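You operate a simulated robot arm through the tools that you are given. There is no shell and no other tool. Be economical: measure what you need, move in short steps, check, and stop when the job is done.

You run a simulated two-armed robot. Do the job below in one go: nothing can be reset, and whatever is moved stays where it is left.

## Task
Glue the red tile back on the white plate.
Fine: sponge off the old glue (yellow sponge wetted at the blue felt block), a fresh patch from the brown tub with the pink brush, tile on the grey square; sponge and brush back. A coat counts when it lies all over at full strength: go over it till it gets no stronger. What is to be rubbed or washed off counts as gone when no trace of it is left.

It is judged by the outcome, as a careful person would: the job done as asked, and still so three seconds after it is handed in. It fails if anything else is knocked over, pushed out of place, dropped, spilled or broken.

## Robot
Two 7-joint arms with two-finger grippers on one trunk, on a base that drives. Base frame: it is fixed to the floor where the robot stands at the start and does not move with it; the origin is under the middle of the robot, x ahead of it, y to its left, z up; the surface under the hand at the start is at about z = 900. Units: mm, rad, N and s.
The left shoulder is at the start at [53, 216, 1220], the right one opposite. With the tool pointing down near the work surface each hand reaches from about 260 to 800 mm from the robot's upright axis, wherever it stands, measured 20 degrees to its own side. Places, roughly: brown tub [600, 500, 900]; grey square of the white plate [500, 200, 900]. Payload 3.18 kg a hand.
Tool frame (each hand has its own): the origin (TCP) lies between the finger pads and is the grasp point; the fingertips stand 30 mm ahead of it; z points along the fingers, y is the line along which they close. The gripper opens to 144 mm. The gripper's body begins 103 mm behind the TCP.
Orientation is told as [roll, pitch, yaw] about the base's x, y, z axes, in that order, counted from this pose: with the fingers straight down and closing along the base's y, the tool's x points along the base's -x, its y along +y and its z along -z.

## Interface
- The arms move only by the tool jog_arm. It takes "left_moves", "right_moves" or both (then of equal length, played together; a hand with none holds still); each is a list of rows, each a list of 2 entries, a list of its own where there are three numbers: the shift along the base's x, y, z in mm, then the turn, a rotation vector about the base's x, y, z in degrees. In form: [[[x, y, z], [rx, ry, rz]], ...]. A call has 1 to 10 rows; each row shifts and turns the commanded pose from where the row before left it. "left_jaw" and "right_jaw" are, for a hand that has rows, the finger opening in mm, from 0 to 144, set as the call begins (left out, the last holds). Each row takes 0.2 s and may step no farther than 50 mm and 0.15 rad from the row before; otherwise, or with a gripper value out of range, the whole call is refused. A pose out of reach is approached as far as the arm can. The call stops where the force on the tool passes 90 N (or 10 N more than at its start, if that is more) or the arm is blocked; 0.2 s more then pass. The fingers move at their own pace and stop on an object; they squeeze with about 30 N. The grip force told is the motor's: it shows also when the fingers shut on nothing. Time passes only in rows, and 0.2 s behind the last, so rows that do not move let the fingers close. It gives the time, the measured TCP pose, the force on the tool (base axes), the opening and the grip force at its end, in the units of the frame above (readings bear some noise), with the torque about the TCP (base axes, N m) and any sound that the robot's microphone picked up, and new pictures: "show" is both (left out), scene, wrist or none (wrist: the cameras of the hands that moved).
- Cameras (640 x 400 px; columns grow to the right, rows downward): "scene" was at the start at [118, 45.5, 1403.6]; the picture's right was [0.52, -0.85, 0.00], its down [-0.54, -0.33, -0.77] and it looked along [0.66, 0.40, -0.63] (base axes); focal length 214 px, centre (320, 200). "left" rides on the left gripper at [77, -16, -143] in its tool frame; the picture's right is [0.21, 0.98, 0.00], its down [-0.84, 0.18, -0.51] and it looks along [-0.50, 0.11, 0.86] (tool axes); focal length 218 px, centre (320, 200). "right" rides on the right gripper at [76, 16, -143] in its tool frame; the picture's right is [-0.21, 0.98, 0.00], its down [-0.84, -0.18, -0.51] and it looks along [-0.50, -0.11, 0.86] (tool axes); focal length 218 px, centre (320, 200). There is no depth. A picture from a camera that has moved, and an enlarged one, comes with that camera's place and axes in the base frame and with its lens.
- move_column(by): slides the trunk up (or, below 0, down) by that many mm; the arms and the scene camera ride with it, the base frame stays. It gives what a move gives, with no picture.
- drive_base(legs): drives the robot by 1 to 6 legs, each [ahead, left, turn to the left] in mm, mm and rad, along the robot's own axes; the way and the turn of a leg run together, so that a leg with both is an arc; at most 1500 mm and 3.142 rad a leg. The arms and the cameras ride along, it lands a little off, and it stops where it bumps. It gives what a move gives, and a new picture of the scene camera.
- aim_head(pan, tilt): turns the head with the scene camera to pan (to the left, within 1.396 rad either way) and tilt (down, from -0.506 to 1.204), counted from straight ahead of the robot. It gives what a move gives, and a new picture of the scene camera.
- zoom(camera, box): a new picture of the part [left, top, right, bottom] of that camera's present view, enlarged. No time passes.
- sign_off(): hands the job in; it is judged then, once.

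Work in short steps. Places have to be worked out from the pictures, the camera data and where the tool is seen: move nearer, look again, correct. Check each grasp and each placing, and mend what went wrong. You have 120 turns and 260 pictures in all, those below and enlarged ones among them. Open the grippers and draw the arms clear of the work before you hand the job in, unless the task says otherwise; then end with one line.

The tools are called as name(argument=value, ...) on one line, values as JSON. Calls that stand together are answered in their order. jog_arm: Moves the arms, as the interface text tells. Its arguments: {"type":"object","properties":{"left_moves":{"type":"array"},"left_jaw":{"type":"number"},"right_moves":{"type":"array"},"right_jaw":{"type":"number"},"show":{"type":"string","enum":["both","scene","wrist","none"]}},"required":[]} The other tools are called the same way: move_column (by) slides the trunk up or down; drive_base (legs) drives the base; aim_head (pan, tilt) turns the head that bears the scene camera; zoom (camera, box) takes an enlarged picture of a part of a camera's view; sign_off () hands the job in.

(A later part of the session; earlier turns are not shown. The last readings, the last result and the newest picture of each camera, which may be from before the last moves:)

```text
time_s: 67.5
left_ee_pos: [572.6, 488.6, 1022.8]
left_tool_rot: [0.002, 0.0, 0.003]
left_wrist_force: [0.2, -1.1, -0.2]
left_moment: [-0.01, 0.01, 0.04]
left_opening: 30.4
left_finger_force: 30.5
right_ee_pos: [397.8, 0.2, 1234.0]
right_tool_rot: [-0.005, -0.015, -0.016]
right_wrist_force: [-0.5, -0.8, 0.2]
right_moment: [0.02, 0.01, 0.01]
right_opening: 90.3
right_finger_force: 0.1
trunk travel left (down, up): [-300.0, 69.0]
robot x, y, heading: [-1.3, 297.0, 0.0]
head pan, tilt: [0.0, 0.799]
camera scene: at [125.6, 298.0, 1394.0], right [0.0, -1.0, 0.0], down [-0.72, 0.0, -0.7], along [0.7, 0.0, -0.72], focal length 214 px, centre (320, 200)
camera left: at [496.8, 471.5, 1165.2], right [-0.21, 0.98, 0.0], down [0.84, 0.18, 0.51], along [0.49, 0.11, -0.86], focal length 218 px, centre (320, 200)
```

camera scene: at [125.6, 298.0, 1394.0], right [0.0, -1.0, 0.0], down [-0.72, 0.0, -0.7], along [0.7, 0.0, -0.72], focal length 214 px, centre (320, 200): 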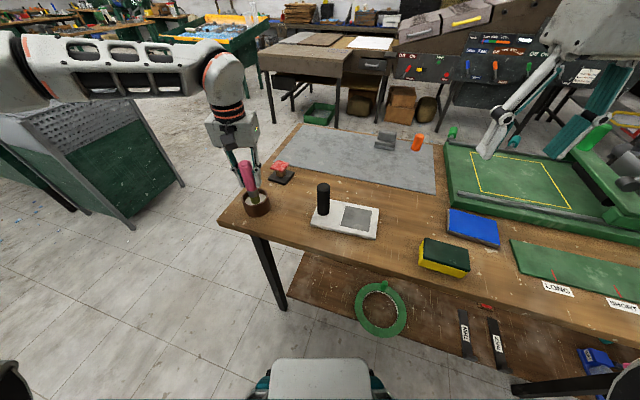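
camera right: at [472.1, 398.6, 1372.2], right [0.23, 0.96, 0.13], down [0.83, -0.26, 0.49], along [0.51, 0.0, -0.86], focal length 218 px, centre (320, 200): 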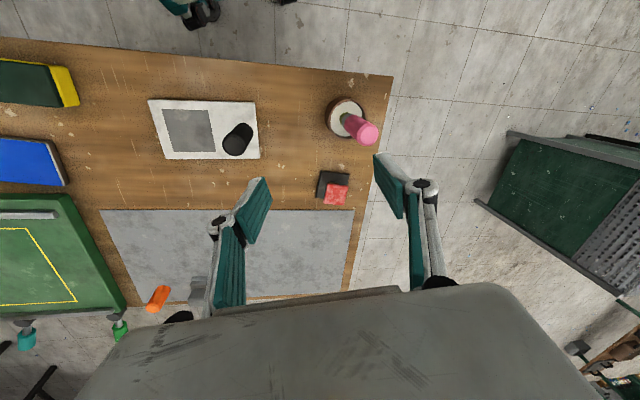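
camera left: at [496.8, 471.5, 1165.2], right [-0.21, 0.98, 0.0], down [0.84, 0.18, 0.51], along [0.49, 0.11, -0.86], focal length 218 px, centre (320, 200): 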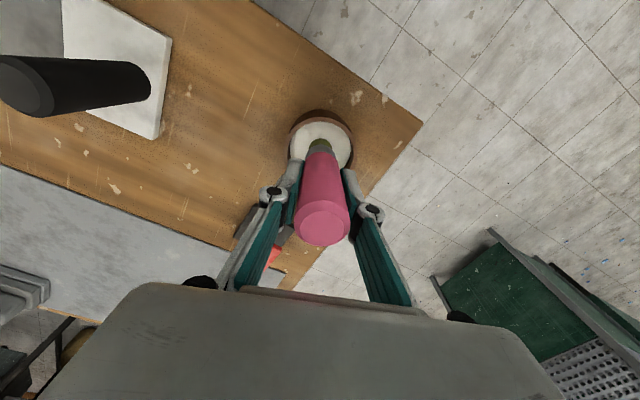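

Brush gripped (home TCP 572.5, 488, 1022.5). I lift it straight out and look at the bristles.

jog_arm(left_moves=[[[0, 0, 25], [0, 0, 0]], [[0, 0, 30], [0, 0, 0]], [[0, 0, 30], [0, 0, 0]], [[0, 0, 0], [0, 0, 0]]], show="none")

zoom(camera="scene", box=[195, 130, 323, 220])

```text
time_s: 68.5
left_ee_pos: [571.4, 489.0, 1107.7]
left_tool_rot: [0.002, 0.001, 0.001]
left_wrist_force: [0.2, 0.3, -1.5]
left_moment: [0.0, 0.07, 0.03]
left_opening: 30.7
left_finger_force: 30.2
right_ee_pos: [399.8, 1.3, 1233.9]
right_tool_rot: [-0.004, -0.015, -0.016]
right_wrist_force: [0.5, 0.0, -0.3]
right_moment: [-0.02, 0.04, -0.01]
right_opening: 89.9
right_finger_force: 0.0
trunk travel left (down, up): [-300.0, 69.0]
robot x, y, heading: [0.7, 297.5, -0.0]
head pan, tilt: [0.0, 0.799]
```

```text
4.44 times, centred on (259, 175) of scene
camera zoom: at [126.1, 298.2, 1393.9], right [0.0, -1.0, 0.0], down [-0.72, 0.0, -0.7], along [0.7, 0.0, -0.72], focal length 953 px, centre (591, 311)
```

zoom: 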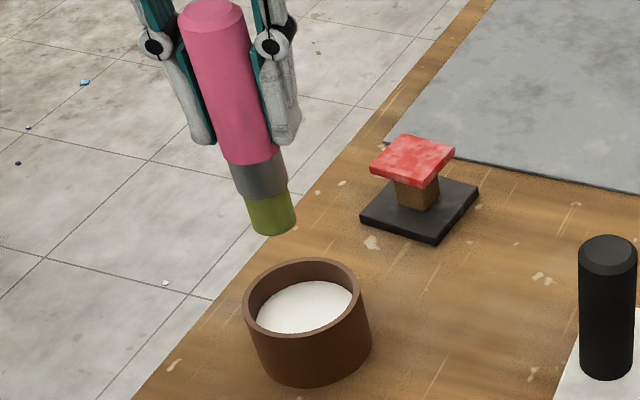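

Bristle end is ≈98 mm below the TCP, ≈29 mm thick. I carry it high around the black handle to above the square.

jog_arm(left_moves=[[[0, 0, 42], [0, 0, 0]], [[-20, -42, 0], [0, 0, 0]], [[-25, -42, 0], [0, 0, 0]], [[-25, -42, 0], [0, 0, 0]], [[-20, -42, 0], [0, 0, 0]], [[10, -45, 0], [0, 0, 0]], [[15, -45, 0], [0, 0, 0]], [[12, -39, -10], [0, 0, 0]], [[0, 0, -45], [0, 0, 0]], [[0, 0, -40], [0, 0, 0]]])

zoom(camera="scene", box=[290, 160, 418, 240])

```text
time_s: 70.7
left_ee_pos: [517.6, 191.5, 1053.8]
left_tool_rot: [0.001, 0.001, 0.001]
left_wrist_force: [-0.3, 0.5, -1.0]
left_moment: [0.0, 0.03, -0.01]
left_opening: 30.6
left_finger_force: 29.8
right_ee_pos: [398.6, -2.0, 1234.1]
right_tool_rot: [-0.004, -0.014, -0.016]
right_wrist_force: [0.6, -0.1, -0.2]
right_moment: [0.03, 0.02, -0.02]
right_opening: 90.2
right_finger_force: 0.2
trunk travel left (down, up): [-300.0, 69.0]
robot x, y, heading: [-0.9, 301.5, -0.003]
head pan, tilt: [0.0, 0.799]
camera scene: at [126.0, 297.1, 1394.0], right [0.0, -1.0, 0.0], down [-0.72, 0.0, -0.7], along [0.7, 0.0, -0.72], focal length 214 px, centre (320, 200)
camera left: at [440.7, 175.1, 1196.4], right [-0.21, 0.98, 0.0], down [0.84, 0.18, 0.51], along [0.5, 0.11, -0.86], focal length 218 px, centre (320, 200)
```

scene: 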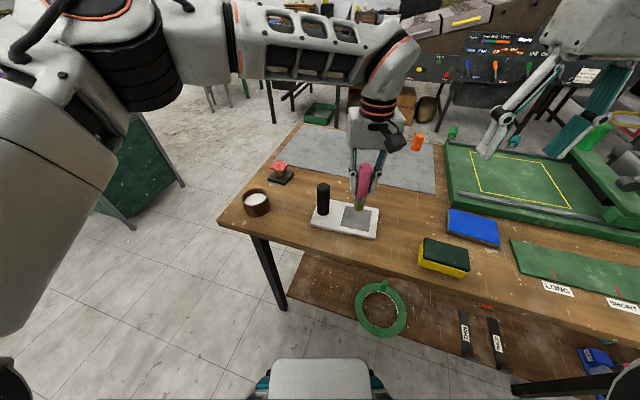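
left: 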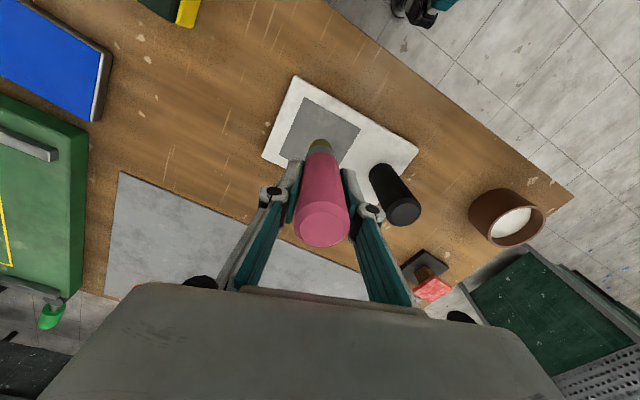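

```text
5.00 times, centred on (354, 200) of scene
camera zoom: at [126.0, 297.1, 1394.0], right [0.0, -1.0, 0.0], down [-0.72, 0.0, -0.7], along [0.7, 0.0, -0.72], focal length 1072 px, centre (150, 200)
```

zoom: 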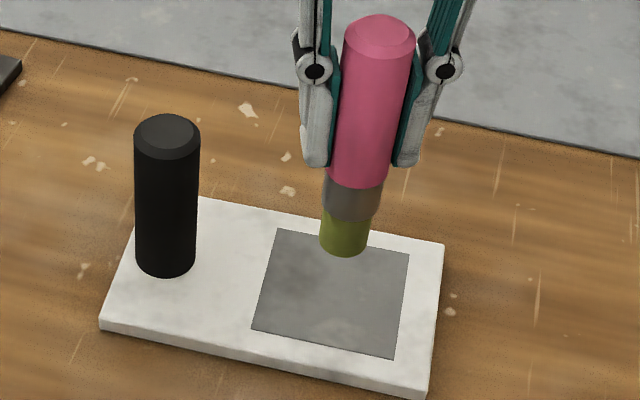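

Now I lower toward contact at the square's centre in small steps.

jog_arm(left_moves=[[[2, 0, -25], [0, 0, 0]], [[0, 0, -12], [0, 0, 0]], [[0, 0, -3], [0, 0, 0]], [[0, 0, 0], [0, 0, 0]]], show="none")

jog_arm(left_moves=[[[0, 0, -2], [0, 0, 0]], [[0, 0, 0], [0, 0, 0]]], show="none")

zoom(camera="scene", box=[290, 160, 418, 240])

```text
time_s: 71.7
left_ee_pos: [518.7, 192.4, 1013.7]
left_tool_rot: [0.002, 0.003, 0.002]
left_wrist_force: [0.2, 0.6, -0.6]
left_moment: [0.01, 0.0, -0.03]
left_opening: 30.3
left_finger_force: 30.2
right_ee_pos: [398.3, 0.4, 1233.3]
right_tool_rot: [-0.003, -0.014, -0.016]
right_wrist_force: [-0.1, -0.4, 0.4]
right_moment: [-0.03, -0.01, -0.02]
right_opening: 90.0
right_finger_force: 0.1
trunk travel left (down, up): [-300.0, 69.0]
robot x, y, heading: [-0.2, 297.5, 0.0]
head pan, tilt: [0.0, 0.799]
```

```text
time_s: 72.2
left_ee_pos: [520.1, 192.3, 1011.5]
left_tool_rot: [0.001, 0.001, 0.002]
left_wrist_force: [-0.5, 0.7, -0.6]
left_moment: [0.01, 0.01, -0.01]
left_opening: 30.7
left_finger_force: 30.4
right_ee_pos: [398.0, -0.2, 1233.4]
right_tool_rot: [-0.005, -0.014, -0.015]
right_wrist_force: [0.3, 0.5, -0.4]
right_moment: [-0.01, 0.02, 0.01]
right_opening: 89.9
right_finger_force: 0.1
trunk travel left (down, up): [-300.0, 69.0]
robot x, y, heading: [1.5, 296.1, 0.0]
head pan, tilt: [0.0, 0.799]
```

```text
5.00 times, centred on (354, 200) of scene
camera zoom: at [125.6, 298.0, 1394.1], right [0.0, -1.0, 0.0], down [-0.72, 0.0, -0.7], along [0.7, 0.0, -0.72], focal length 1072 px, centre (150, 200)
```

zoom: 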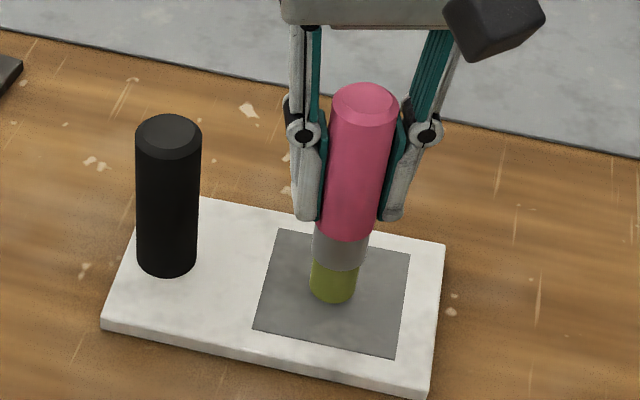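

Almost there; I lower 1–2 mm at a time until the force shows.

jog_arm(left_moves=[[[0, 0, -1], [0, 0, 0]], [[0, 0, 0], [0, 0, 0]]], show="none")

jog_arm(left_moves=[[[0, 0, -1], [0, 0, 0]], [[0, 0, 0], [0, 0, 0]]], show="none")

jog_arm(left_moves=[[[0, 0, -1], [0, 0, 0]], [[0, 0, 0], [0, 0, 0]]], show="none")

```text
time_s: 72.8
left_ee_pos: [520.0, 192.1, 1009.2]
left_tool_rot: [0.002, 0.002, 0.003]
left_wrist_force: [-0.2, 0.8, 0.1]
left_moment: [0.03, -0.01, 0.0]
left_opening: 30.2
left_finger_force: 30.6
right_ee_pos: [397.9, 0.9, 1234.8]
right_tool_rot: [-0.003, -0.014, -0.017]
right_wrist_force: [-0.1, -0.3, -0.3]
right_moment: [-0.01, 0.02, 0.03]
right_opening: 89.7
right_finger_force: 0.0
trunk travel left (down, up): [-300.0, 69.0]
robot x, y, heading: [-0.3, 298.0, -0.002]
head pan, tilt: [0.0, 0.799]
```

```text
time_s: 73.5
left_ee_pos: [519.4, 192.7, 1010.4]
left_tool_rot: [0.001, 0.001, 0.0]
left_wrist_force: [0.1, 0.8, -0.6]
left_moment: [-0.01, 0.01, -0.04]
left_opening: 30.3
left_finger_force: 30.4
right_ee_pos: [397.8, 0.5, 1235.1]
right_tool_rot: [-0.004, -0.014, -0.017]
right_wrist_force: [-0.8, -0.4, -0.1]
right_moment: [-0.01, 0.01, 0.01]
right_opening: 90.1
right_finger_force: 0.0
trunk travel left (down, up): [-300.0, 69.0]
robot x, y, heading: [-0.5, 296.4, 0.003]
head pan, tilt: [0.0, 0.799]
```

```text
time_s: 74.0
left_ee_pos: [520.6, 191.6, 1008.7]
left_tool_rot: [0.002, 0.001, 0.002]
left_wrist_force: [-0.3, 0.2, -0.2]
left_moment: [0.02, 0.02, 0.02]
left_opening: 30.3
left_finger_force: 29.9
right_ee_pos: [397.9, 0.1, 1234.5]
right_tool_rot: [-0.004, -0.015, -0.015]
right_wrist_force: [-0.7, -0.4, 0.3]
right_moment: [0.0, 0.0, 0.0]
right_opening: 89.9
right_finger_force: 0.1
trunk travel left (down, up): [-300.0, 69.0]
robot x, y, heading: [-3.0, 296.9, 0.003]
head pan, tilt: [0.0, 0.799]
```

jog_arm(left_moves=[[[0, 0, -1], [0, 0, 0]], [[0, 0, 0], [0, 0, 0]]], show="none")

jog_arm(left_moves=[[[0, 0, -1], [0, 0, 0]], [[0, 0, 0], [0, 0, 0]]], show="none")

zoom(camera="scene", box=[290, 160, 418, 240])

```text
time_s: 74.7
left_ee_pos: [519.4, 192.8, 1007.4]
left_tool_rot: [0.001, 0.001, 0.001]
left_wrist_force: [0.4, 0.5, -0.9]
left_moment: [0.03, 0.02, 0.01]
left_opening: 30.3
left_finger_force: 30.3
right_ee_pos: [397.4, 1.0, 1232.5]
right_tool_rot: [-0.004, -0.015, -0.017]
right_wrist_force: [-0.2, -0.2, 0.1]
right_moment: [-0.04, -0.02, 0.02]
right_opening: 90.1
right_finger_force: 0.0
trunk travel left (down, up): [-300.0, 69.0]
robot x, y, heading: [0.4, 294.9, 0.003]
head pan, tilt: [0.0, 0.799]
```

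```text
time_s: 75.2
left_ee_pos: [520.5, 193.2, 1005.3]
left_tool_rot: [0.003, 0.002, 0.002]
left_wrist_force: [0.0, 0.0, -0.7]
left_moment: [0.02, 0.0, -0.01]
left_opening: 30.2
left_finger_force: 30.0
right_ee_pos: [396.7, -0.1, 1234.1]
right_tool_rot: [-0.005, -0.014, -0.015]
right_wrist_force: [-0.5, 0.2, -0.5]
right_moment: [-0.01, 0.02, 0.01]
right_opening: 90.0
right_finger_force: 0.0
trunk travel left (down, up): [-300.0, 69.0]
robot x, y, heading: [-0.4, 298.9, -0.001]
head pan, tilt: [0.0, 0.799]
```

```text
5.00 times, centred on (354, 200) of scene
camera zoom: at [125.7, 298.0, 1394.0], right [0.0, -1.0, 0.0], down [-0.72, 0.0, -0.7], along [0.7, 0.0, -0.72], focal length 1072 px, centre (150, 200)
```

zoom: 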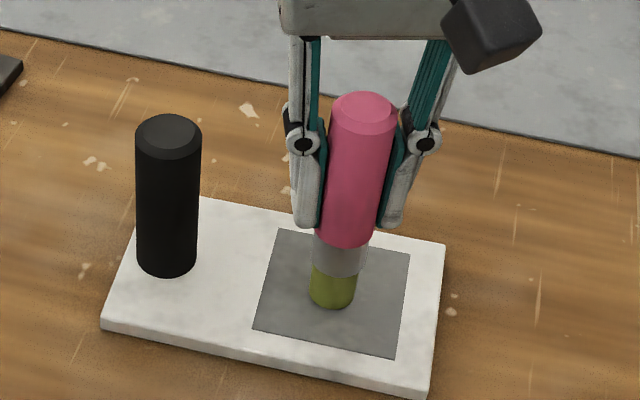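

The bristle end still seems ~4 mm above the plate. I continue down.

jog_arm(left_moves=[[[0, 0, -2], [0, 0, 0]], [[0, 0, 0], [0, 0, 0]]], show="none")

jog_arm(left_moves=[[[0, 0, -1.5], [0, 0, 0]], [[0, 0, 0], [0, 0, 0]]], show="none")

zoom(camera="scene", box=[330, 192, 394, 240])

```text
time_s: 75.8
left_ee_pos: [519.4, 192.8, 1003.8]
left_tool_rot: [0.002, 0.004, 0.001]
left_wrist_force: [0.6, 0.2, -0.2]
left_moment: [-0.02, 0.0, 0.0]
left_opening: 30.6
left_finger_force: 29.5
right_ee_pos: [398.4, -0.9, 1234.4]
right_tool_rot: [-0.004, -0.015, -0.016]
right_wrist_force: [0.0, -0.3, 0.4]
right_moment: [-0.01, 0.02, 0.0]
right_opening: 90.0
right_finger_force: 0.0
trunk travel left (down, up): [-300.0, 69.0]
robot x, y, heading: [0.5, 298.5, 0.005]
head pan, tilt: [0.0, 0.799]
```

```text
time_s: 76.5
left_ee_pos: [520.2, 192.5, 1002.0]
left_tool_rot: [0.002, 0.0, 0.0]
left_wrist_force: [-1.3, 0.9, 6.9]
left_moment: [0.17, 0.14, 0.03]
left_opening: 30.6
left_finger_force: 30.5
right_ee_pos: [398.2, -0.5, 1233.7]
right_tool_rot: [-0.003, -0.015, -0.016]
right_wrist_force: [0.4, -0.5, -0.9]
right_moment: [0.01, 0.0, 0.0]
right_opening: 90.1
right_finger_force: 0.0
trunk travel left (down, up): [-300.0, 69.0]
robot x, y, heading: [-0.1, 297.6, 0.001]
head pan, tilt: [0.0, 0.799]
```

```text
8.33 times, centred on (362, 216) of scene
camera zoom: at [125.0, 298.2, 1394.2], right [0.0, -1.0, 0.0], down [-0.72, 0.0, -0.7], along [0.7, 0.0, -0.72], focal length 1787 px, centre (-30, 67)
```

zoom: 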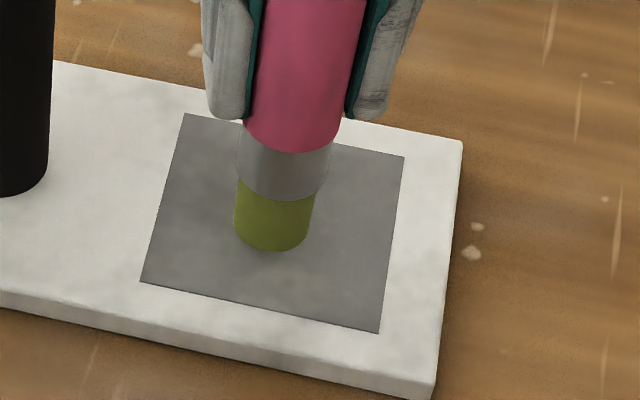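

Contact at TCP ≈1002 (7 N). I do a short test stroke and check whether glue is laid and the plate stays.

jog_arm(left_moves=[[[-8, 2, 0.3], [0, 0, 0]], [[-8, 3, 0], [0, 0, 0]], [[0, 0, 0], [0, 0, 0]]], show="none")

zoom(camera="scene", box=[330, 192, 394, 240])

```text
time_s: 77.2
left_ee_pos: [503.8, 196.4, 1004.4]
left_tool_rot: [0.001, 0.001, 0.001]
left_wrist_force: [2.8, -1.2, 7.0]
left_moment: [-0.07, -0.09, 0.03]
left_opening: 30.5
left_finger_force: 30.9
right_ee_pos: [398.2, 0.1, 1234.0]
right_tool_rot: [-0.003, -0.013, -0.016]
right_wrist_force: [-0.2, -0.1, -0.5]
right_moment: [0.0, -0.02, 0.0]
right_opening: 89.9
right_finger_force: 0.1
trunk travel left (down, up): [-300.0, 69.0]
robot x, y, heading: [-2.1, 295.1, -0.0]
head pan, tilt: [0.0, 0.799]
```

```text
8.33 times, centred on (362, 216) of scene
camera zoom: at [125.4, 298.0, 1394.1], right [0.0, -1.0, 0.0], down [-0.72, 0.0, -0.7], along [0.7, 0.0, -0.72], focal length 1787 px, centre (-30, 67)
```

zoom: 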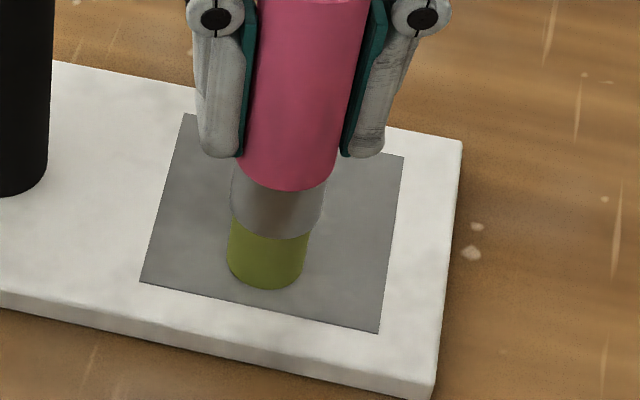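

Plate is unmoved. I stroke back sideways and lift to see whether glue is being laid.

jog_arm(left_moves=[[[8, -2, 0], [0, 0, 0]], [[8, -3, 0], [0, 0, 0]], [[-4, -12, 0], [0, 0, 0]], [[0, 0, 15], [0, 0, 0]], [[-10, -40, 20], [0, 0, 0]], [[-10, -45, 10], [0, 0, 0]], [[0, 0, 0], [0, 0, 0]]], show="wrist")

zoom(camera="scene", box=[330, 192, 394, 240])

```text
time_s: 78.7
left_ee_pos: [576.1, 192.5, 1044.1]
left_tool_rot: [-0.039, 0.045, 0.19]
left_wrist_force: [0.2, 0.3, -1.6]
left_moment: [0.03, 0.01, -0.01]
left_opening: 30.7
left_finger_force: 30.1
left hand out of reach, approached as far as the arm can: row 6
right_ee_pos: [399.1, 1.8, 1233.6]
right_tool_rot: [-0.003, -0.013, -0.015]
right_wrist_force: [1.4, 0.0, -0.3]
right_moment: [0.0, 0.02, 0.0]
right_opening: 90.1
right_finger_force: 0.0
trunk travel left (down, up): [-300.0, 69.0]
robot x, y, heading: [0.9, 295.1, -0.003]
head pan, tilt: [0.0, 0.799]
stopped in row 7 (left hand): the arm was blocked; the commanded pose is now the measured one
camera left: at [508.3, 167.6, 1190.0], right [-0.39, 0.92, -0.03], down [0.81, 0.36, 0.46], along [0.44, 0.16, -0.89], focal length 218 px, centre (320, 200)
```

left: 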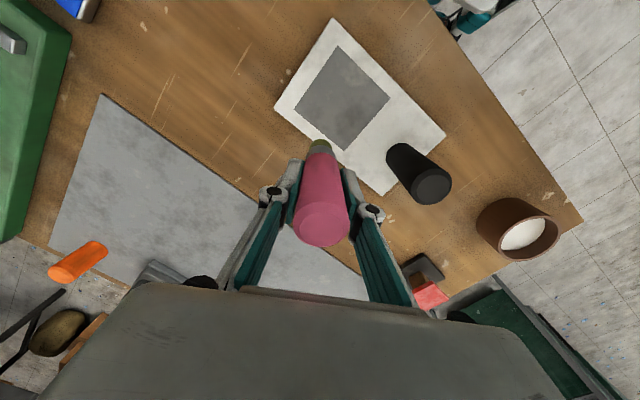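

```text
8.33 times, centred on (362, 216) of scene
camera zoom: at [126.3, 297.9, 1393.9], right [0.0, -1.0, 0.0], down [-0.72, 0.0, -0.7], along [0.7, 0.0, -0.72], focal length 1787 px, centre (-30, 67)
```

zoom: 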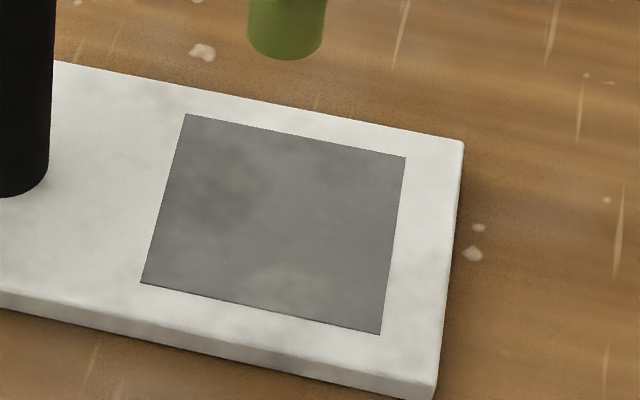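

No glue was laid: the brush must first be dipped. Also the left arm gets blocked across the body near y<175, so I raise and level the hand, then drive the base 150 mm to the right.

jog_arm(left_moves=[[[0, 5, 40], [0, 0, -5.5]], [[-10, 10, 40], [0, 0, -5.4]], [[-10, 20, 30], [0, -2.6, 0]], [[-10, 30, 0], [2.2, 0, 0]], [[-10, 30, 0], [0, 0, 0]], [[0, 0, 0], [0, 0, 0]]], show="none")

drive_base(legs=[[0, -150, 0]])

```text
time_s: 80.1
left_ee_pos: [532.1, 282.4, 1154.7]
left_tool_rot: [0.001, -0.005, -0.009]
left_wrist_force: [0.6, 0.8, -1.0]
left_moment: [0.01, 0.02, 0.03]
left_opening: 30.4
left_finger_force: 29.6
right_ee_pos: [399.4, -0.6, 1232.9]
right_tool_rot: [-0.004, -0.013, -0.015]
right_wrist_force: [0.7, -0.3, -0.3]
right_moment: [0.03, 0.01, -0.02]
right_opening: 90.1
right_finger_force: 0.2
trunk travel left (down, up): [-300.0, 69.0]
robot x, y, heading: [2.4, 296.3, 0.001]
head pan, tilt: [0.0, 0.799]
```

```text
time_s: 82.0
left_ee_pos: [531.7, 134.8, 1155.2]
left_tool_rot: [-0.002, -0.006, -0.01]
left_wrist_force: [-0.6, 0.2, -0.4]
left_moment: [0.01, 0.01, -0.01]
left_opening: 30.1
left_finger_force: 29.9
right_ee_pos: [396.9, -146.9, 1233.4]
right_tool_rot: [-0.003, -0.015, -0.019]
right_wrist_force: [0.2, -0.7, -0.7]
right_moment: [0.03, 0.01, 0.01]
right_opening: 90.3
right_finger_force: 0.0
trunk travel left (down, up): [-300.0, 69.0]
robot x, y, heading: [-2.1, 150.9, -0.006]
head pan, tilt: [0.0, 0.799]
camera scene: at [125.6, 151.0, 1394.0], right [0.0, -1.0, 0.0], down [-0.72, 0.0, -0.7], along [0.7, 0.0, -0.72], focal length 214 px, centre (320, 200)
```

scene: 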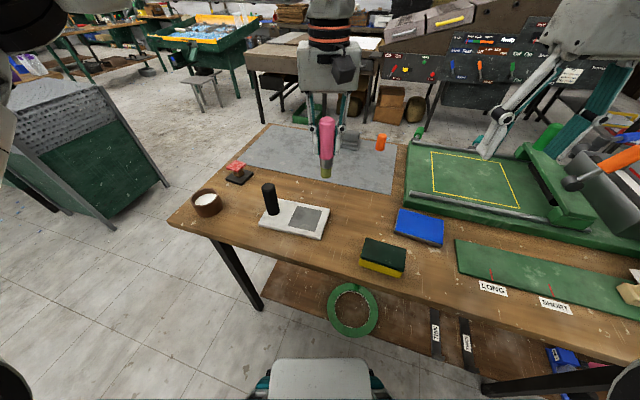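

I carry the brush back above the tub, keeping it above the black handle's top.

jog_arm(left_moves=[[[4, 44, 0], [0, 0, 0]], [[4, 44, 0], [0, 0, 0]], [[4, 44, 0], [0, 0, 0]], [[4, 44, 0], [0, 0, 0]], [[4, 44, 0], [0, 0, 0]], [[6, 44, 0], [0, 0, 0]], [[6, 44, 0], [0, 0, 0]], [[6, 44, 0], [0, 0.5, 0.5]], [[0, 0, -20], [0, 0, 0]], [[0, 0, 0], [0, 0, 0]]])

zoom(camera="scene", box=[150, 120, 278, 220])

```text
time_s: 84.2
left_ee_pos: [564.1, 442.5, 1136.5]
left_tool_rot: [-0.002, 0.004, -0.002]
left_wrist_force: [-0.2, 0.3, -0.9]
left_moment: [0.04, 0.0, -0.03]
left_opening: 30.4
left_finger_force: 29.8
left hand out of reach, approached as far as the arm can: row 8
right_ee_pos: [396.9, -147.4, 1233.8]
right_tool_rot: [-0.004, -0.014, -0.019]
right_wrist_force: [0.4, 0.3, -0.2]
right_moment: [0.02, -0.01, 0.01]
right_opening: 90.0
right_finger_force: 0.1
trunk travel left (down, up): [-300.0, 69.0]
robot x, y, heading: [-1.1, 149.9, 0.001]
head pan, tilt: [0.0, 0.799]
camera scene: at [125.0, 150.7, 1394.1], right [0.0, -1.0, 0.0], down [-0.72, 0.0, -0.7], along [0.7, 0.0, -0.72], focal length 214 px, centre (320, 200)
camera left: at [486.3, 425.6, 1278.9], right [-0.21, 0.98, 0.0], down [0.84, 0.18, 0.5], along [0.49, 0.1, -0.86], focal length 218 px, centre (320, 200)
```

scene: 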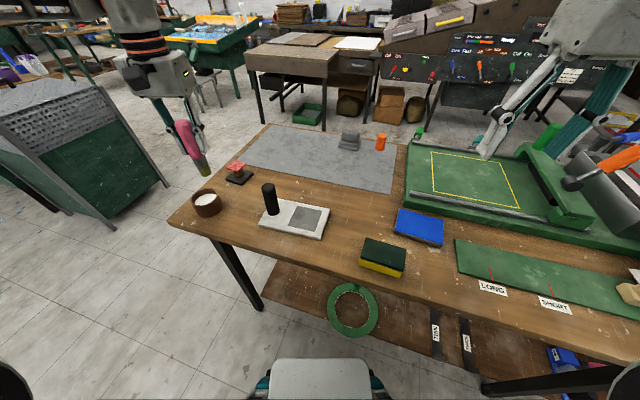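
left: 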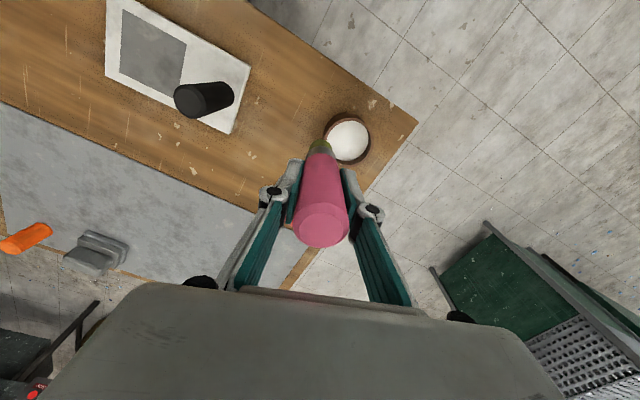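

```text
4.00 times, centred on (214, 170) of scene
camera zoom: at [125.0, 150.7, 1394.1], right [0.0, -1.0, 0.0], down [-0.72, 0.0, -0.7], along [0.7, 0.0, -0.72], focal length 858 px, centre (744, 320)
```

zoom: 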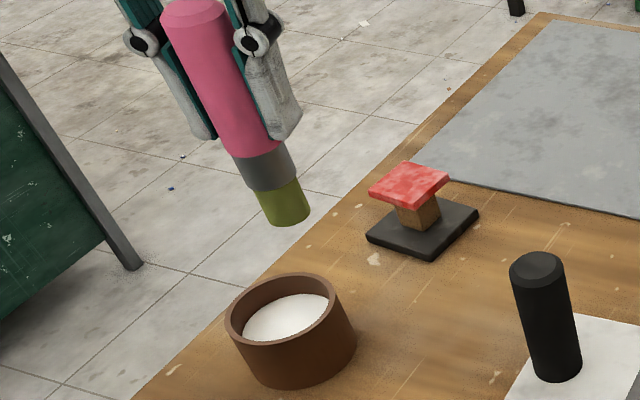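

Row 8 was out of reach. I retry the last 44 mm with some positive yaw.

jog_arm(left_moves=[[[0, 0, 0], [0, 0, 8]], [[0, 0, 0], [0, 0, 8]], [[2, 22, 0], [0, 0, 0]], [[2, 22, 0], [0, 0, 0]], [[0, 0, 0], [0, 0, 0]]], show="wrist")

```text
time_s: 85.4
left_ee_pos: [566.9, 488.8, 1135.5]
left_tool_rot: [0.001, 0.004, 0.277]
left_wrist_force: [-0.1, -0.4, -1.1]
left_moment: [0.01, 0.01, 0.0]
left_opening: 30.5
left_finger_force: 30.1
right_ee_pos: [398.6, -146.5, 1233.4]
right_tool_rot: [-0.002, -0.015, -0.02]
right_wrist_force: [-0.5, 0.1, 0.6]
right_moment: [0.05, -0.01, -0.03]
right_opening: 90.2
right_finger_force: 0.1
trunk travel left (down, up): [-300.0, 69.0]
robot x, y, heading: [0.4, 151.8, -0.001]
head pan, tilt: [0.0, 0.799]
camera left: at [498.2, 450.8, 1279.3], right [-0.47, 0.88, 0.0], down [0.76, 0.4, 0.5], along [0.45, 0.24, -0.86], focal length 218 px, centre (320, 200)
```

left: 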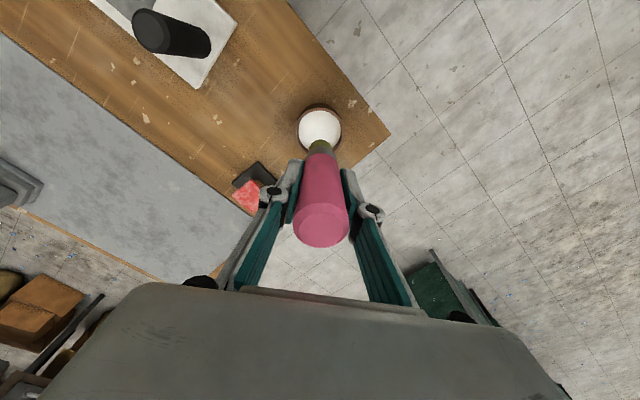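

Reachable with yaw 16°. Tub centre ≈(561,485); I lower the brush into it.

jog_arm(left_moves=[[[-3, -2, -40], [0, 0, 0]], [[0, 0, -40], [0, 0, 0]], [[0, 0, -28], [0, 0, 0]], [[0, 0, -5], [0, 0, 0]], [[0, 0, 0], [0, 0, 0]]], show="none")

jog_arm(left_moves=[[[0, 0, -3], [0, 0, 0]], [[0, 0, 0], [0, 0, 0]]], show="none")

zoom(camera="scene", box=[150, 140, 278, 240])

```text
time_s: 86.6
left_ee_pos: [563.7, 486.0, 1023.2]
left_tool_rot: [0.0, 0.003, 0.276]
left_wrist_force: [-0.4, -0.5, -0.9]
left_moment: [0.0, -0.04, 0.01]
left_opening: 30.3
left_finger_force: 29.6
right_ee_pos: [398.3, -147.5, 1233.7]
right_tool_rot: [-0.003, -0.015, -0.018]
right_wrist_force: [1.1, -0.6, -0.5]
right_moment: [0.0, -0.01, 0.0]
right_opening: 90.0
right_finger_force: 0.2
trunk travel left (down, up): [-300.0, 69.0]
robot x, y, heading: [-1.8, 151.8, -0.003]
head pan, tilt: [0.0, 0.799]
```

```text
time_s: 87.2
left_ee_pos: [563.4, 485.8, 1021.5]
left_tool_rot: [-0.001, 0.002, 0.277]
left_wrist_force: [-0.2, 1.8, 6.5]
left_moment: [0.12, 0.0, -0.04]
left_opening: 30.5
left_finger_force: 30.4
right_ee_pos: [396.3, -147.1, 1234.5]
right_tool_rot: [-0.003, -0.017, -0.021]
right_wrist_force: [-0.1, 0.1, 0.7]
right_moment: [0.01, 0.01, 0.01]
right_opening: 90.1
right_finger_force: 0.1
trunk travel left (down, up): [-300.0, 69.0]
robot x, y, heading: [2.5, 153.3, -0.003]
head pan, tilt: [0.0, 0.799]
```

```text
4.00 times, centred on (214, 190) of scene
camera zoom: at [125.0, 151.2, 1394.2], right [0.0, -1.0, 0.0], down [-0.72, 0.0, -0.7], along [0.7, 0.0, -0.72], focal length 858 px, centre (744, 240)
```

zoom: 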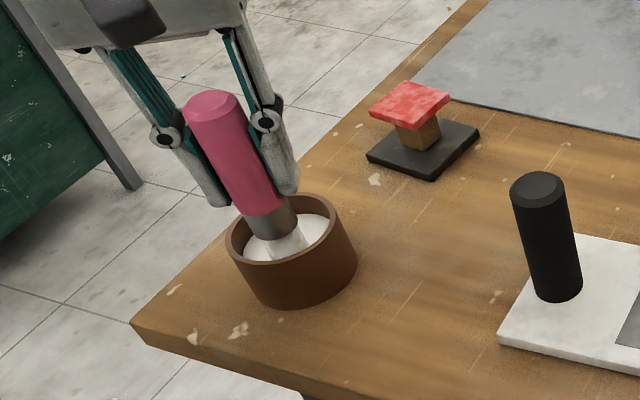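

The bristles turned white: loaded. I lift and carry it to above the square.

jog_arm(left_moves=[[[0, 0, 40], [0, 0, 0]], [[0, 0, 40], [0, 0, 0]], [[0, 0, 40], [0, 0, 0]], [[-15, -42, 0], [0, 0, -4]], [[-20, -42, 0], [0, 0, -4]], [[-20, -42, 0], [0, 0, -4]], [[-20, -42, 0], [0, 0, -4]], [[0, -42, 0], [0, 0, 0]], [[15, -42, 0], [0, 0, 0]], [[16, -42, 0], [0, 0, 0]]], show="none")

jog_arm(left_moves=[[[0, 0, -45], [0, 0, 0]], [[0, 0, -45], [0, 0, 0]], [[0, 0, -35], [0, 0, 0]], [[0, 0, 0], [0, 0, 0]]], show="none")

zoom(camera="scene", box=[240, 160, 368, 250])

```text
time_s: 89.4
left_ee_pos: [521.8, 189.2, 1139.6]
left_tool_rot: [-0.001, 0.005, -0.001]
left_wrist_force: [0.4, -0.1, -0.6]
left_moment: [0.05, 0.01, 0.02]
left_opening: 30.6
left_finger_force: 29.3
right_ee_pos: [397.8, -148.8, 1232.8]
right_tool_rot: [-0.001, -0.015, -0.019]
right_wrist_force: [-0.1, 0.0, 0.0]
right_moment: [0.06, 0.0, -0.03]
right_opening: 90.0
right_finger_force: 0.0
trunk travel left (down, up): [-300.0, 69.0]
robot x, y, heading: [-1.2, 155.4, -0.01]
head pan, tilt: [0.0, 0.799]
```

```text
time_s: 90.4
left_ee_pos: [520.8, 191.8, 1013.1]
left_tool_rot: [-0.002, 0.004, -0.001]
left_wrist_force: [-0.3, -0.1, -0.7]
left_moment: [-0.01, 0.01, 0.02]
left_opening: 30.5
left_finger_force: 30.2
right_ee_pos: [397.0, -147.1, 1234.4]
right_tool_rot: [-0.002, -0.015, -0.018]
right_wrist_force: [-0.1, -0.8, 0.5]
right_moment: [-0.01, -0.04, 0.0]
right_opening: 89.9
right_finger_force: 0.1
trunk travel left (down, up): [-300.0, 69.0]
robot x, y, heading: [1.2, 152.0, -0.004]
head pan, tilt: [0.0, 0.799]
```

```text
4.44 times, centred on (304, 205) of scene
camera zoom: at [125.1, 151.3, 1394.2], right [0.0, -1.0, 0.0], down [-0.72, 0.0, -0.7], along [0.7, 0.0, -0.72], focal length 953 px, centre (391, 178)
```

zoom: 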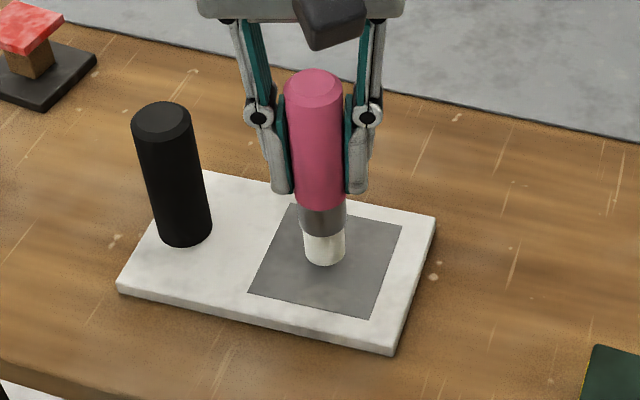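

I lower to light contact at the centre.

jog_arm(left_moves=[[[-1, 0, -8], [0, 0, 0]], [[0, 0, -2], [0, 0, 0]], [[0, 0, 0], [0, 0, 0]]], show="none")

jog_arm(left_moves=[[[0, 0, -1], [0, 0, 0]], [[0, 0, 0], [0, 0, 0]]], show="none")

```text
time_s: 91.2
left_ee_pos: [519.3, 191.0, 1004.7]
left_tool_rot: [-0.003, 0.005, -0.003]
left_wrist_force: [-0.6, 0.5, -0.4]
left_moment: [0.0, -0.03, 0.0]
left_opening: 30.0
left_finger_force: 29.7
right_ee_pos: [397.0, -147.5, 1233.2]
right_tool_rot: [-0.003, -0.014, -0.02]
right_wrist_force: [-0.8, 0.4, 1.1]
right_moment: [0.01, -0.01, -0.02]
right_opening: 90.2
right_finger_force: 0.0
trunk travel left (down, up): [-300.0, 69.0]
robot x, y, heading: [4.0, 149.7, -0.008]
head pan, tilt: [0.0, 0.799]
```

```text
time_s: 91.8
left_ee_pos: [520.2, 191.4, 1004.1]
left_tool_rot: [-0.001, 0.005, -0.001]
left_wrist_force: [0.5, -0.1, -0.8]
left_moment: [0.02, 0.02, 0.01]
left_opening: 30.5
left_finger_force: 29.4
right_ee_pos: [397.7, -147.9, 1235.2]
right_tool_rot: [-0.003, -0.013, -0.02]
right_wrist_force: [0.1, 0.6, -0.7]
right_moment: [0.01, 0.05, 0.01]
right_opening: 90.1
right_finger_force: 0.1
trunk travel left (down, up): [-300.0, 69.0]
robot x, y, heading: [-0.1, 149.2, -0.001]
head pan, tilt: [0.0, 0.799]
```

jog_arm(left_moves=[[[0, 0, -1.3], [0, 0, 0]], [[0, 0, 0], [0, 0, 0]]], show="none")

jog_arm(left_moves=[[[0, 0, -0.7], [0, 0, 0]], [[0, 0, 0], [0, 0, 0]]], show="none")

```text
time_s: 92.4
left_ee_pos: [520.6, 191.4, 1003.9]
left_tool_rot: [-0.001, 0.002, -0.002]
left_wrist_force: [-1.1, 0.7, 8.9]
left_moment: [0.05, 0.09, 0.03]
left_opening: 30.5
left_finger_force: 30.8
right_ee_pos: [396.2, -147.0, 1234.6]
right_tool_rot: [-0.005, -0.015, -0.019]
right_wrist_force: [-0.4, 0.3, 0.5]
right_moment: [-0.03, 0.01, 0.02]
right_opening: 89.9
right_finger_force: 0.0
trunk travel left (down, up): [-300.0, 69.0]
robot x, y, heading: [-0.3, 153.4, -0.008]
head pan, tilt: [0.0, 0.799]
```

```text
time_s: 93.0
left_ee_pos: [519.9, 191.0, 1002.9]
left_tool_rot: [-0.003, 0.0, -0.002]
left_wrist_force: [2.0, 0.7, 19.6]
left_moment: [0.06, -0.04, -0.02]
left_opening: 30.3
left_finger_force: 30.5
right_ee_pos: [395.5, -147.3, 1235.3]
right_tool_rot: [-0.004, -0.015, -0.019]
right_wrist_force: [0.1, 0.2, -0.1]
right_moment: [0.03, 0.01, -0.02]
right_opening: 90.1
right_finger_force: 0.1
trunk travel left (down, up): [-300.0, 69.0]
robot x, y, heading: [-0.6, 149.8, -0.005]
head pan, tilt: [0.0, 0.799]
```

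That is 20 N; I back off 0.9 mm and do the first stroke line along the handle-side edge, then check the plate.

jog_arm(left_moves=[[[0, 0, 0.9], [0, 0, 0]], [[-9, 17, 0], [0, 0, 0]], [[-9, 17, 0], [0, 0, 0]], [[17.2, -5.4, 0], [0, 0, 0]], [[17.2, -5.4, 0], [0, 0, 0]], [[17.2, -5.4, 0], [0, 0, 0]], [[-4, -12.9, 0], [0, 0, 0]], [[-17.2, 5.4, 0], [0, 0, 0]], [[-17.2, 5.4, 0], [0, 0, 0]], [[-17.2, 5.4, 0], [0, 0, 0]]], show="none")

zoom(camera="scene", box=[260, 185, 344, 245])

```text
time_s: 95.2
left_ee_pos: [496.7, 210.8, 1002.8]
left_tool_rot: [-0.001, -0.001, -0.002]
left_wrist_force: [6.5, -2.8, 23.0]
left_moment: [-0.15, -0.47, -0.01]
left_opening: 30.5
left_finger_force: 29.9
right_ee_pos: [395.9, -147.3, 1234.3]
right_tool_rot: [-0.004, -0.015, -0.019]
right_wrist_force: [-0.3, -0.5, 0.1]
right_moment: [0.0, -0.01, 0.0]
right_opening: 90.2
right_finger_force: 0.0
trunk travel left (down, up): [-300.0, 69.0]
robot x, y, heading: [-1.2, 147.5, -0.0]
head pan, tilt: [0.0, 0.799]
```

```text
6.67 times, centred on (302, 215) of scene
camera zoom: at [124.4, 151.2, 1394.3], right [0.0, -1.0, 0.0], down [-0.72, 0.0, -0.7], along [0.7, 0.0, -0.72], focal length 1430 px, centre (440, 100)
```

zoom: 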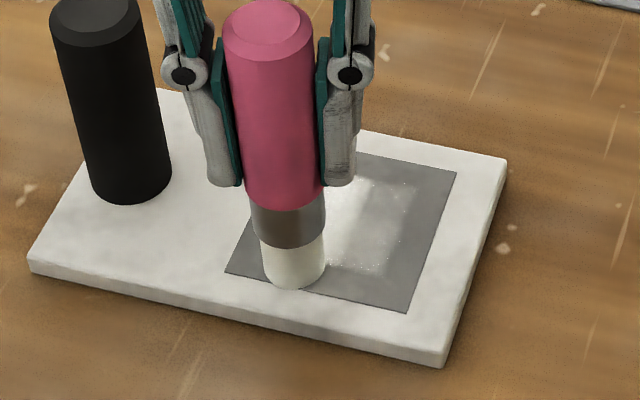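

Glue is going on and the plate has not moved. Force rose to 23 N, so I ease 0.8 mm and continue with the next lines.

jog_arm(left_moves=[[[0, 0, 0.8], [0, 0, 0]], [[-4, -12.9, 0], [0, 0, 0]], [[17.2, -5.4, 0], [0, 0, 0]], [[17.2, -5.4, 0], [0, 0, 0]], [[17.2, -5.4, 0], [0, 0, 0]], [[-4, -12.9, 0], [0, 0, 0]], [[-17.2, 5.4, 0], [0, 0, 0]], [[-17.2, 5.4, 0], [0, 0, 0]], [[-17.2, 5.4, 0], [0, 0, 0]]], show="none")

jog_arm(left_moves=[[[-4, -12.9, 0], [0, 0, 0]], [[17.2, -5.4, 0], [0, 0, 0]], [[17.2, -5.4, 0], [0, 0, 0]], [[17.2, -5.4, 0], [0, 0, 0]], [[0, 0, 30], [0, 0, 0]], [[0, 0, 40], [0, 0, 0]], [[0, 0, 40], [0, 0, 0]], [[0, 0, 0], [0, 0, 0]]], show="wrist")

zoom(camera="scene", box=[260, 190, 340, 240])

```text
time_s: 97.2
left_ee_pos: [488.4, 187.2, 1004.2]
left_tool_rot: [-0.003, 0.007, -0.002]
left_wrist_force: [-1.0, 0.1, 1.2]
left_moment: [0.01, 0.07, -0.03]
left_opening: 30.4
left_finger_force: 29.8
right_ee_pos: [396.5, -146.0, 1234.3]
right_tool_rot: [-0.003, -0.015, -0.02]
right_wrist_force: [0.0, 0.4, -0.3]
right_moment: [-0.01, -0.02, 0.0]
right_opening: 90.3
right_finger_force: 0.1
trunk travel left (down, up): [-300.0, 69.0]
robot x, y, heading: [1.9, 151.6, -0.005]
head pan, tilt: [0.0, 0.799]
```

```text
time_s: 99.0
left_ee_pos: [538.1, 157.7, 1113.5]
left_tool_rot: [0.0, 0.005, -0.001]
left_wrist_force: [-0.4, 0.4, -0.5]
left_moment: [0.01, 0.04, -0.02]
left_opening: 30.4
left_finger_force: 29.8
right_ee_pos: [397.7, -147.5, 1233.3]
right_tool_rot: [-0.005, -0.014, -0.021]
right_wrist_force: [-0.2, 0.3, 0.1]
right_moment: [0.02, 0.02, 0.01]
right_opening: 90.1
right_finger_force: 0.1
trunk travel left (down, up): [-300.0, 69.0]
robot x, y, heading: [-0.1, 150.9, -0.002]
head pan, tilt: [0.0, 0.799]
camera left: at [461.9, 140.8, 1258.1], right [-0.21, 0.98, 0.0], down [0.85, 0.18, 0.5], along [0.49, 0.1, -0.86], focal length 218 px, centre (320, 200)
```

left: 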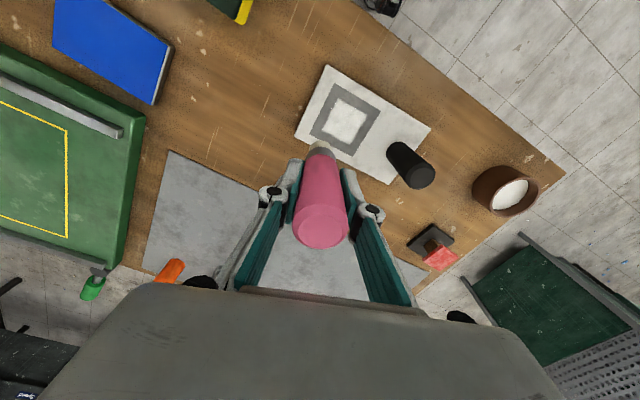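

```text
8.00 times, centred on (300, 215) of scene
camera zoom: at [126.2, 151.4, 1393.9], right [0.0, -1.0, 0.0], down [-0.72, 0.0, -0.7], along [0.7, 0.0, -0.72], focal length 1716 px, centre (480, 80)
```

zoom: 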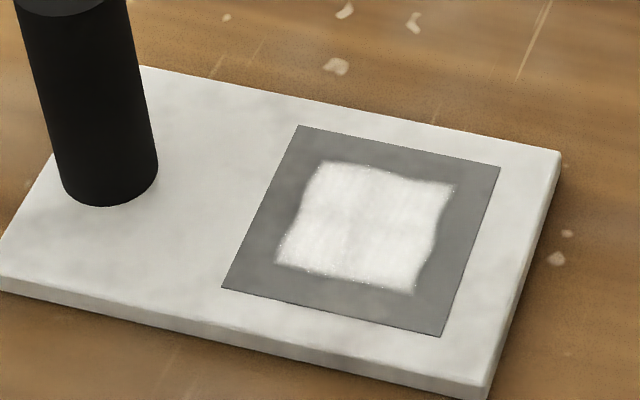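

Only a central ≈52 mm patch takes glue; it's laid but streaky. I go over it again with cross strokes.

jog_arm(left_moves=[[[-5.5, 9, -45], [0, 0, 0]], [[0, 0, -45], [0, 0, 0]], [[0, 0, -20.5], [0, 0, 0]], [[6, 19.1, 0], [0, 0, 0]], [[6, 19.1, 0], [0, 0, 0]], [[-9.5, 3, 0], [0, 0, 0]], [[-6, -19.1, 0], [0, 0, 0]], [[-6, -19.1, 0], [0, 0, 0]], [[-9.5, 3, 0], [0, 0, 0]], [[6, 19.1, 0], [0, 0, 0]]], show="none")

jog_arm(left_moves=[[[6, 19.1, 0], [0, 0, 0]], [[-9.5, 3, 0], [0, 0, 0]], [[-6, -19.1, 0], [0, 0, 0]], [[-6, -19.1, 0], [0, 0, 0]], [[-9.5, 3, 0], [0, 0, 0]], [[6, 19.1, 0], [0, 0, 0]], [[6, 19.1, 0], [0, 0, 0]], [[0, 0, 0], [0, 0, 0]]], show="none")

jog_arm(left_moves=[[[0, 0, 40], [0, 0, 0]], [[0, 0, 40], [0, 0, 0]], [[20, -15, 40], [0, 0, 0]], [[0, 0, 0], [0, 0, 0]]], show="none")

zoom(camera="scene", box=[260, 190, 340, 240])

zoom(camera="scene", box=[260, 140, 340, 190])

```text
time_s: 101.2
left_ee_pos: [517.9, 192.3, 1002.7]
left_tool_rot: [-0.002, 0.002, -0.002]
left_wrist_force: [0.5, -0.3, -0.7]
left_moment: [0.03, -0.02, 0.0]
left_opening: 30.4
left_finger_force: 29.9
right_ee_pos: [397.9, -145.7, 1235.1]
right_tool_rot: [-0.006, -0.014, -0.018]
right_wrist_force: [-0.5, 0.2, -0.7]
right_moment: [-0.04, -0.01, -0.02]
right_opening: 90.1
right_finger_force: 0.0
trunk travel left (down, up): [-300.0, 69.0]
robot x, y, heading: [1.8, 152.8, -0.003]
head pan, tilt: [0.0, 0.799]
```

```text
time_s: 103.0
left_ee_pos: [506.0, 218.2, 1003.8]
left_tool_rot: [0.0, 0.003, -0.003]
left_wrist_force: [-0.8, 0.8, -0.4]
left_moment: [-0.02, -0.01, 0.01]
left_opening: 30.4
left_finger_force: 30.1
right_ee_pos: [397.5, -146.4, 1233.8]
right_tool_rot: [-0.004, -0.013, -0.02]
right_wrist_force: [0.0, -0.2, 0.5]
right_moment: [0.02, -0.02, -0.04]
right_opening: 89.9
right_finger_force: 0.0
trunk travel left (down, up): [-300.0, 69.0]
robot x, y, heading: [-0.7, 151.8, -0.003]
head pan, tilt: [0.0, 0.799]
```

```text
time_s: 104.0
left_ee_pos: [524.9, 204.4, 1121.6]
left_tool_rot: [-0.003, 0.002, -0.002]
left_wrist_force: [-0.2, 0.3, -0.1]
left_moment: [-0.05, 0.0, 0.01]
left_opening: 30.5
left_finger_force: 30.3
right_ee_pos: [396.4, -146.5, 1234.0]
right_tool_rot: [-0.004, -0.015, -0.019]
right_wrist_force: [-0.2, 0.9, -0.2]
right_moment: [-0.03, 0.01, 0.0]
right_opening: 89.8
right_finger_force: 0.1
trunk travel left (down, up): [-300.0, 69.0]
robot x, y, heading: [-2.6, 151.5, 0.001]
head pan, tilt: [0.0, 0.799]
```

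```text
8.00 times, centred on (300, 215) of scene
camera zoom: at [125.6, 152.4, 1394.0], right [0.0, -1.0, 0.0], down [-0.72, 0.0, -0.7], along [0.7, 0.0, -0.72], focal length 1716 px, centre (480, 80)
```

zoom: 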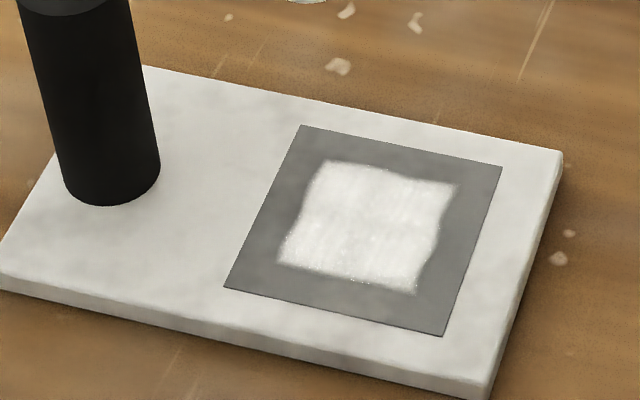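

```text
8.00 times, centred on (300, 165) of scene
camera zoom: at [125.6, 152.4, 1394.0], right [0.0, -1.0, 0.0], down [-0.72, 0.0, -0.7], along [0.7, 0.0, -0.72], focal length 1716 px, centre (480, 480)
```

zoom: 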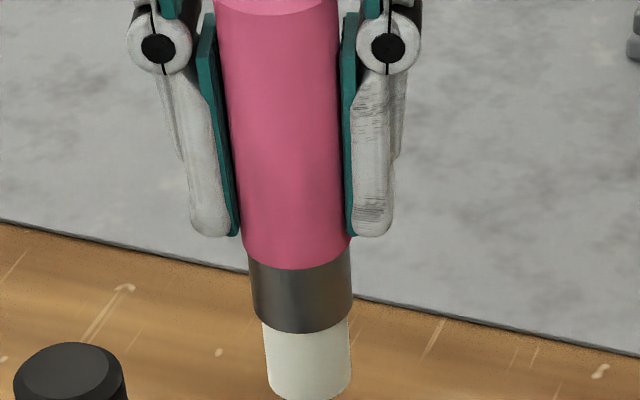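

More even now, but the force readings were ~0, so contact may have been patchy. I repeat the pass about 1 mm lower.

jog_arm(left_moves=[[[19, 0, -45], [0, 0, 0]], [[0, 0, -45], [0, 0, 0]], [[0, 0, -30.5], [0, 0, 0]], [[0, 0, -0.7], [0, 0, 0]], [[0, 0, 0], [0, 0, 0]]], show="none")

jog_arm(left_moves=[[[-6, -19.1, 0], [0, 0, 0]], [[-6, -19.1, 0], [0, 0, 0]], [[-9.5, 3, 0], [0, 0, 0]], [[6, 19.1, 0], [0, 0, 0]], [[6, 19.1, 0], [0, 0, 0]], [[-9.5, 3, 0], [0, 0, 0]], [[-6, -19.1, 0], [0, 0, 0]], [[-6, -19.1, 0], [0, 0, 0]]], show="none")

```text
time_s: 105.2
left_ee_pos: [544.7, 200.4, 1001.8]
left_tool_rot: [-0.004, 0.0, -0.003]
left_wrist_force: [0.8, -0.4, 23.7]
left_moment: [-0.06, 0.12, 0.03]
left_opening: 30.1
left_finger_force: 29.5
right_ee_pos: [396.6, -146.2, 1234.8]
right_tool_rot: [-0.003, -0.017, -0.019]
right_wrist_force: [0.1, -0.4, -0.4]
right_moment: [0.01, 0.03, 0.0]
right_opening: 89.9
right_finger_force: 0.1
trunk travel left (down, up): [-300.0, 69.0]
robot x, y, heading: [-0.3, 153.2, -0.004]
head pan, tilt: [0.0, 0.799]
```

```text
time_s: 107.0
left_ee_pos: [511.4, 169.6, 1000.9]
left_tool_rot: [-0.002, 0.002, -0.002]
left_wrist_force: [2.1, 6.2, 28.7]
left_moment: [0.46, -0.09, 0.0]
left_opening: 30.4
left_finger_force: 29.9
right_ee_pos: [396.3, -147.6, 1234.6]
right_tool_rot: [-0.002, -0.017, -0.017]
right_wrist_force: [0.6, 0.5, -1.2]
right_moment: [-0.02, 0.01, 0.01]
right_opening: 89.9
right_finger_force: 0.1
trunk travel left (down, up): [-300.0, 69.0]
robot x, y, heading: [2.5, 148.8, -0.004]
head pan, tilt: [0.0, 0.799]
```

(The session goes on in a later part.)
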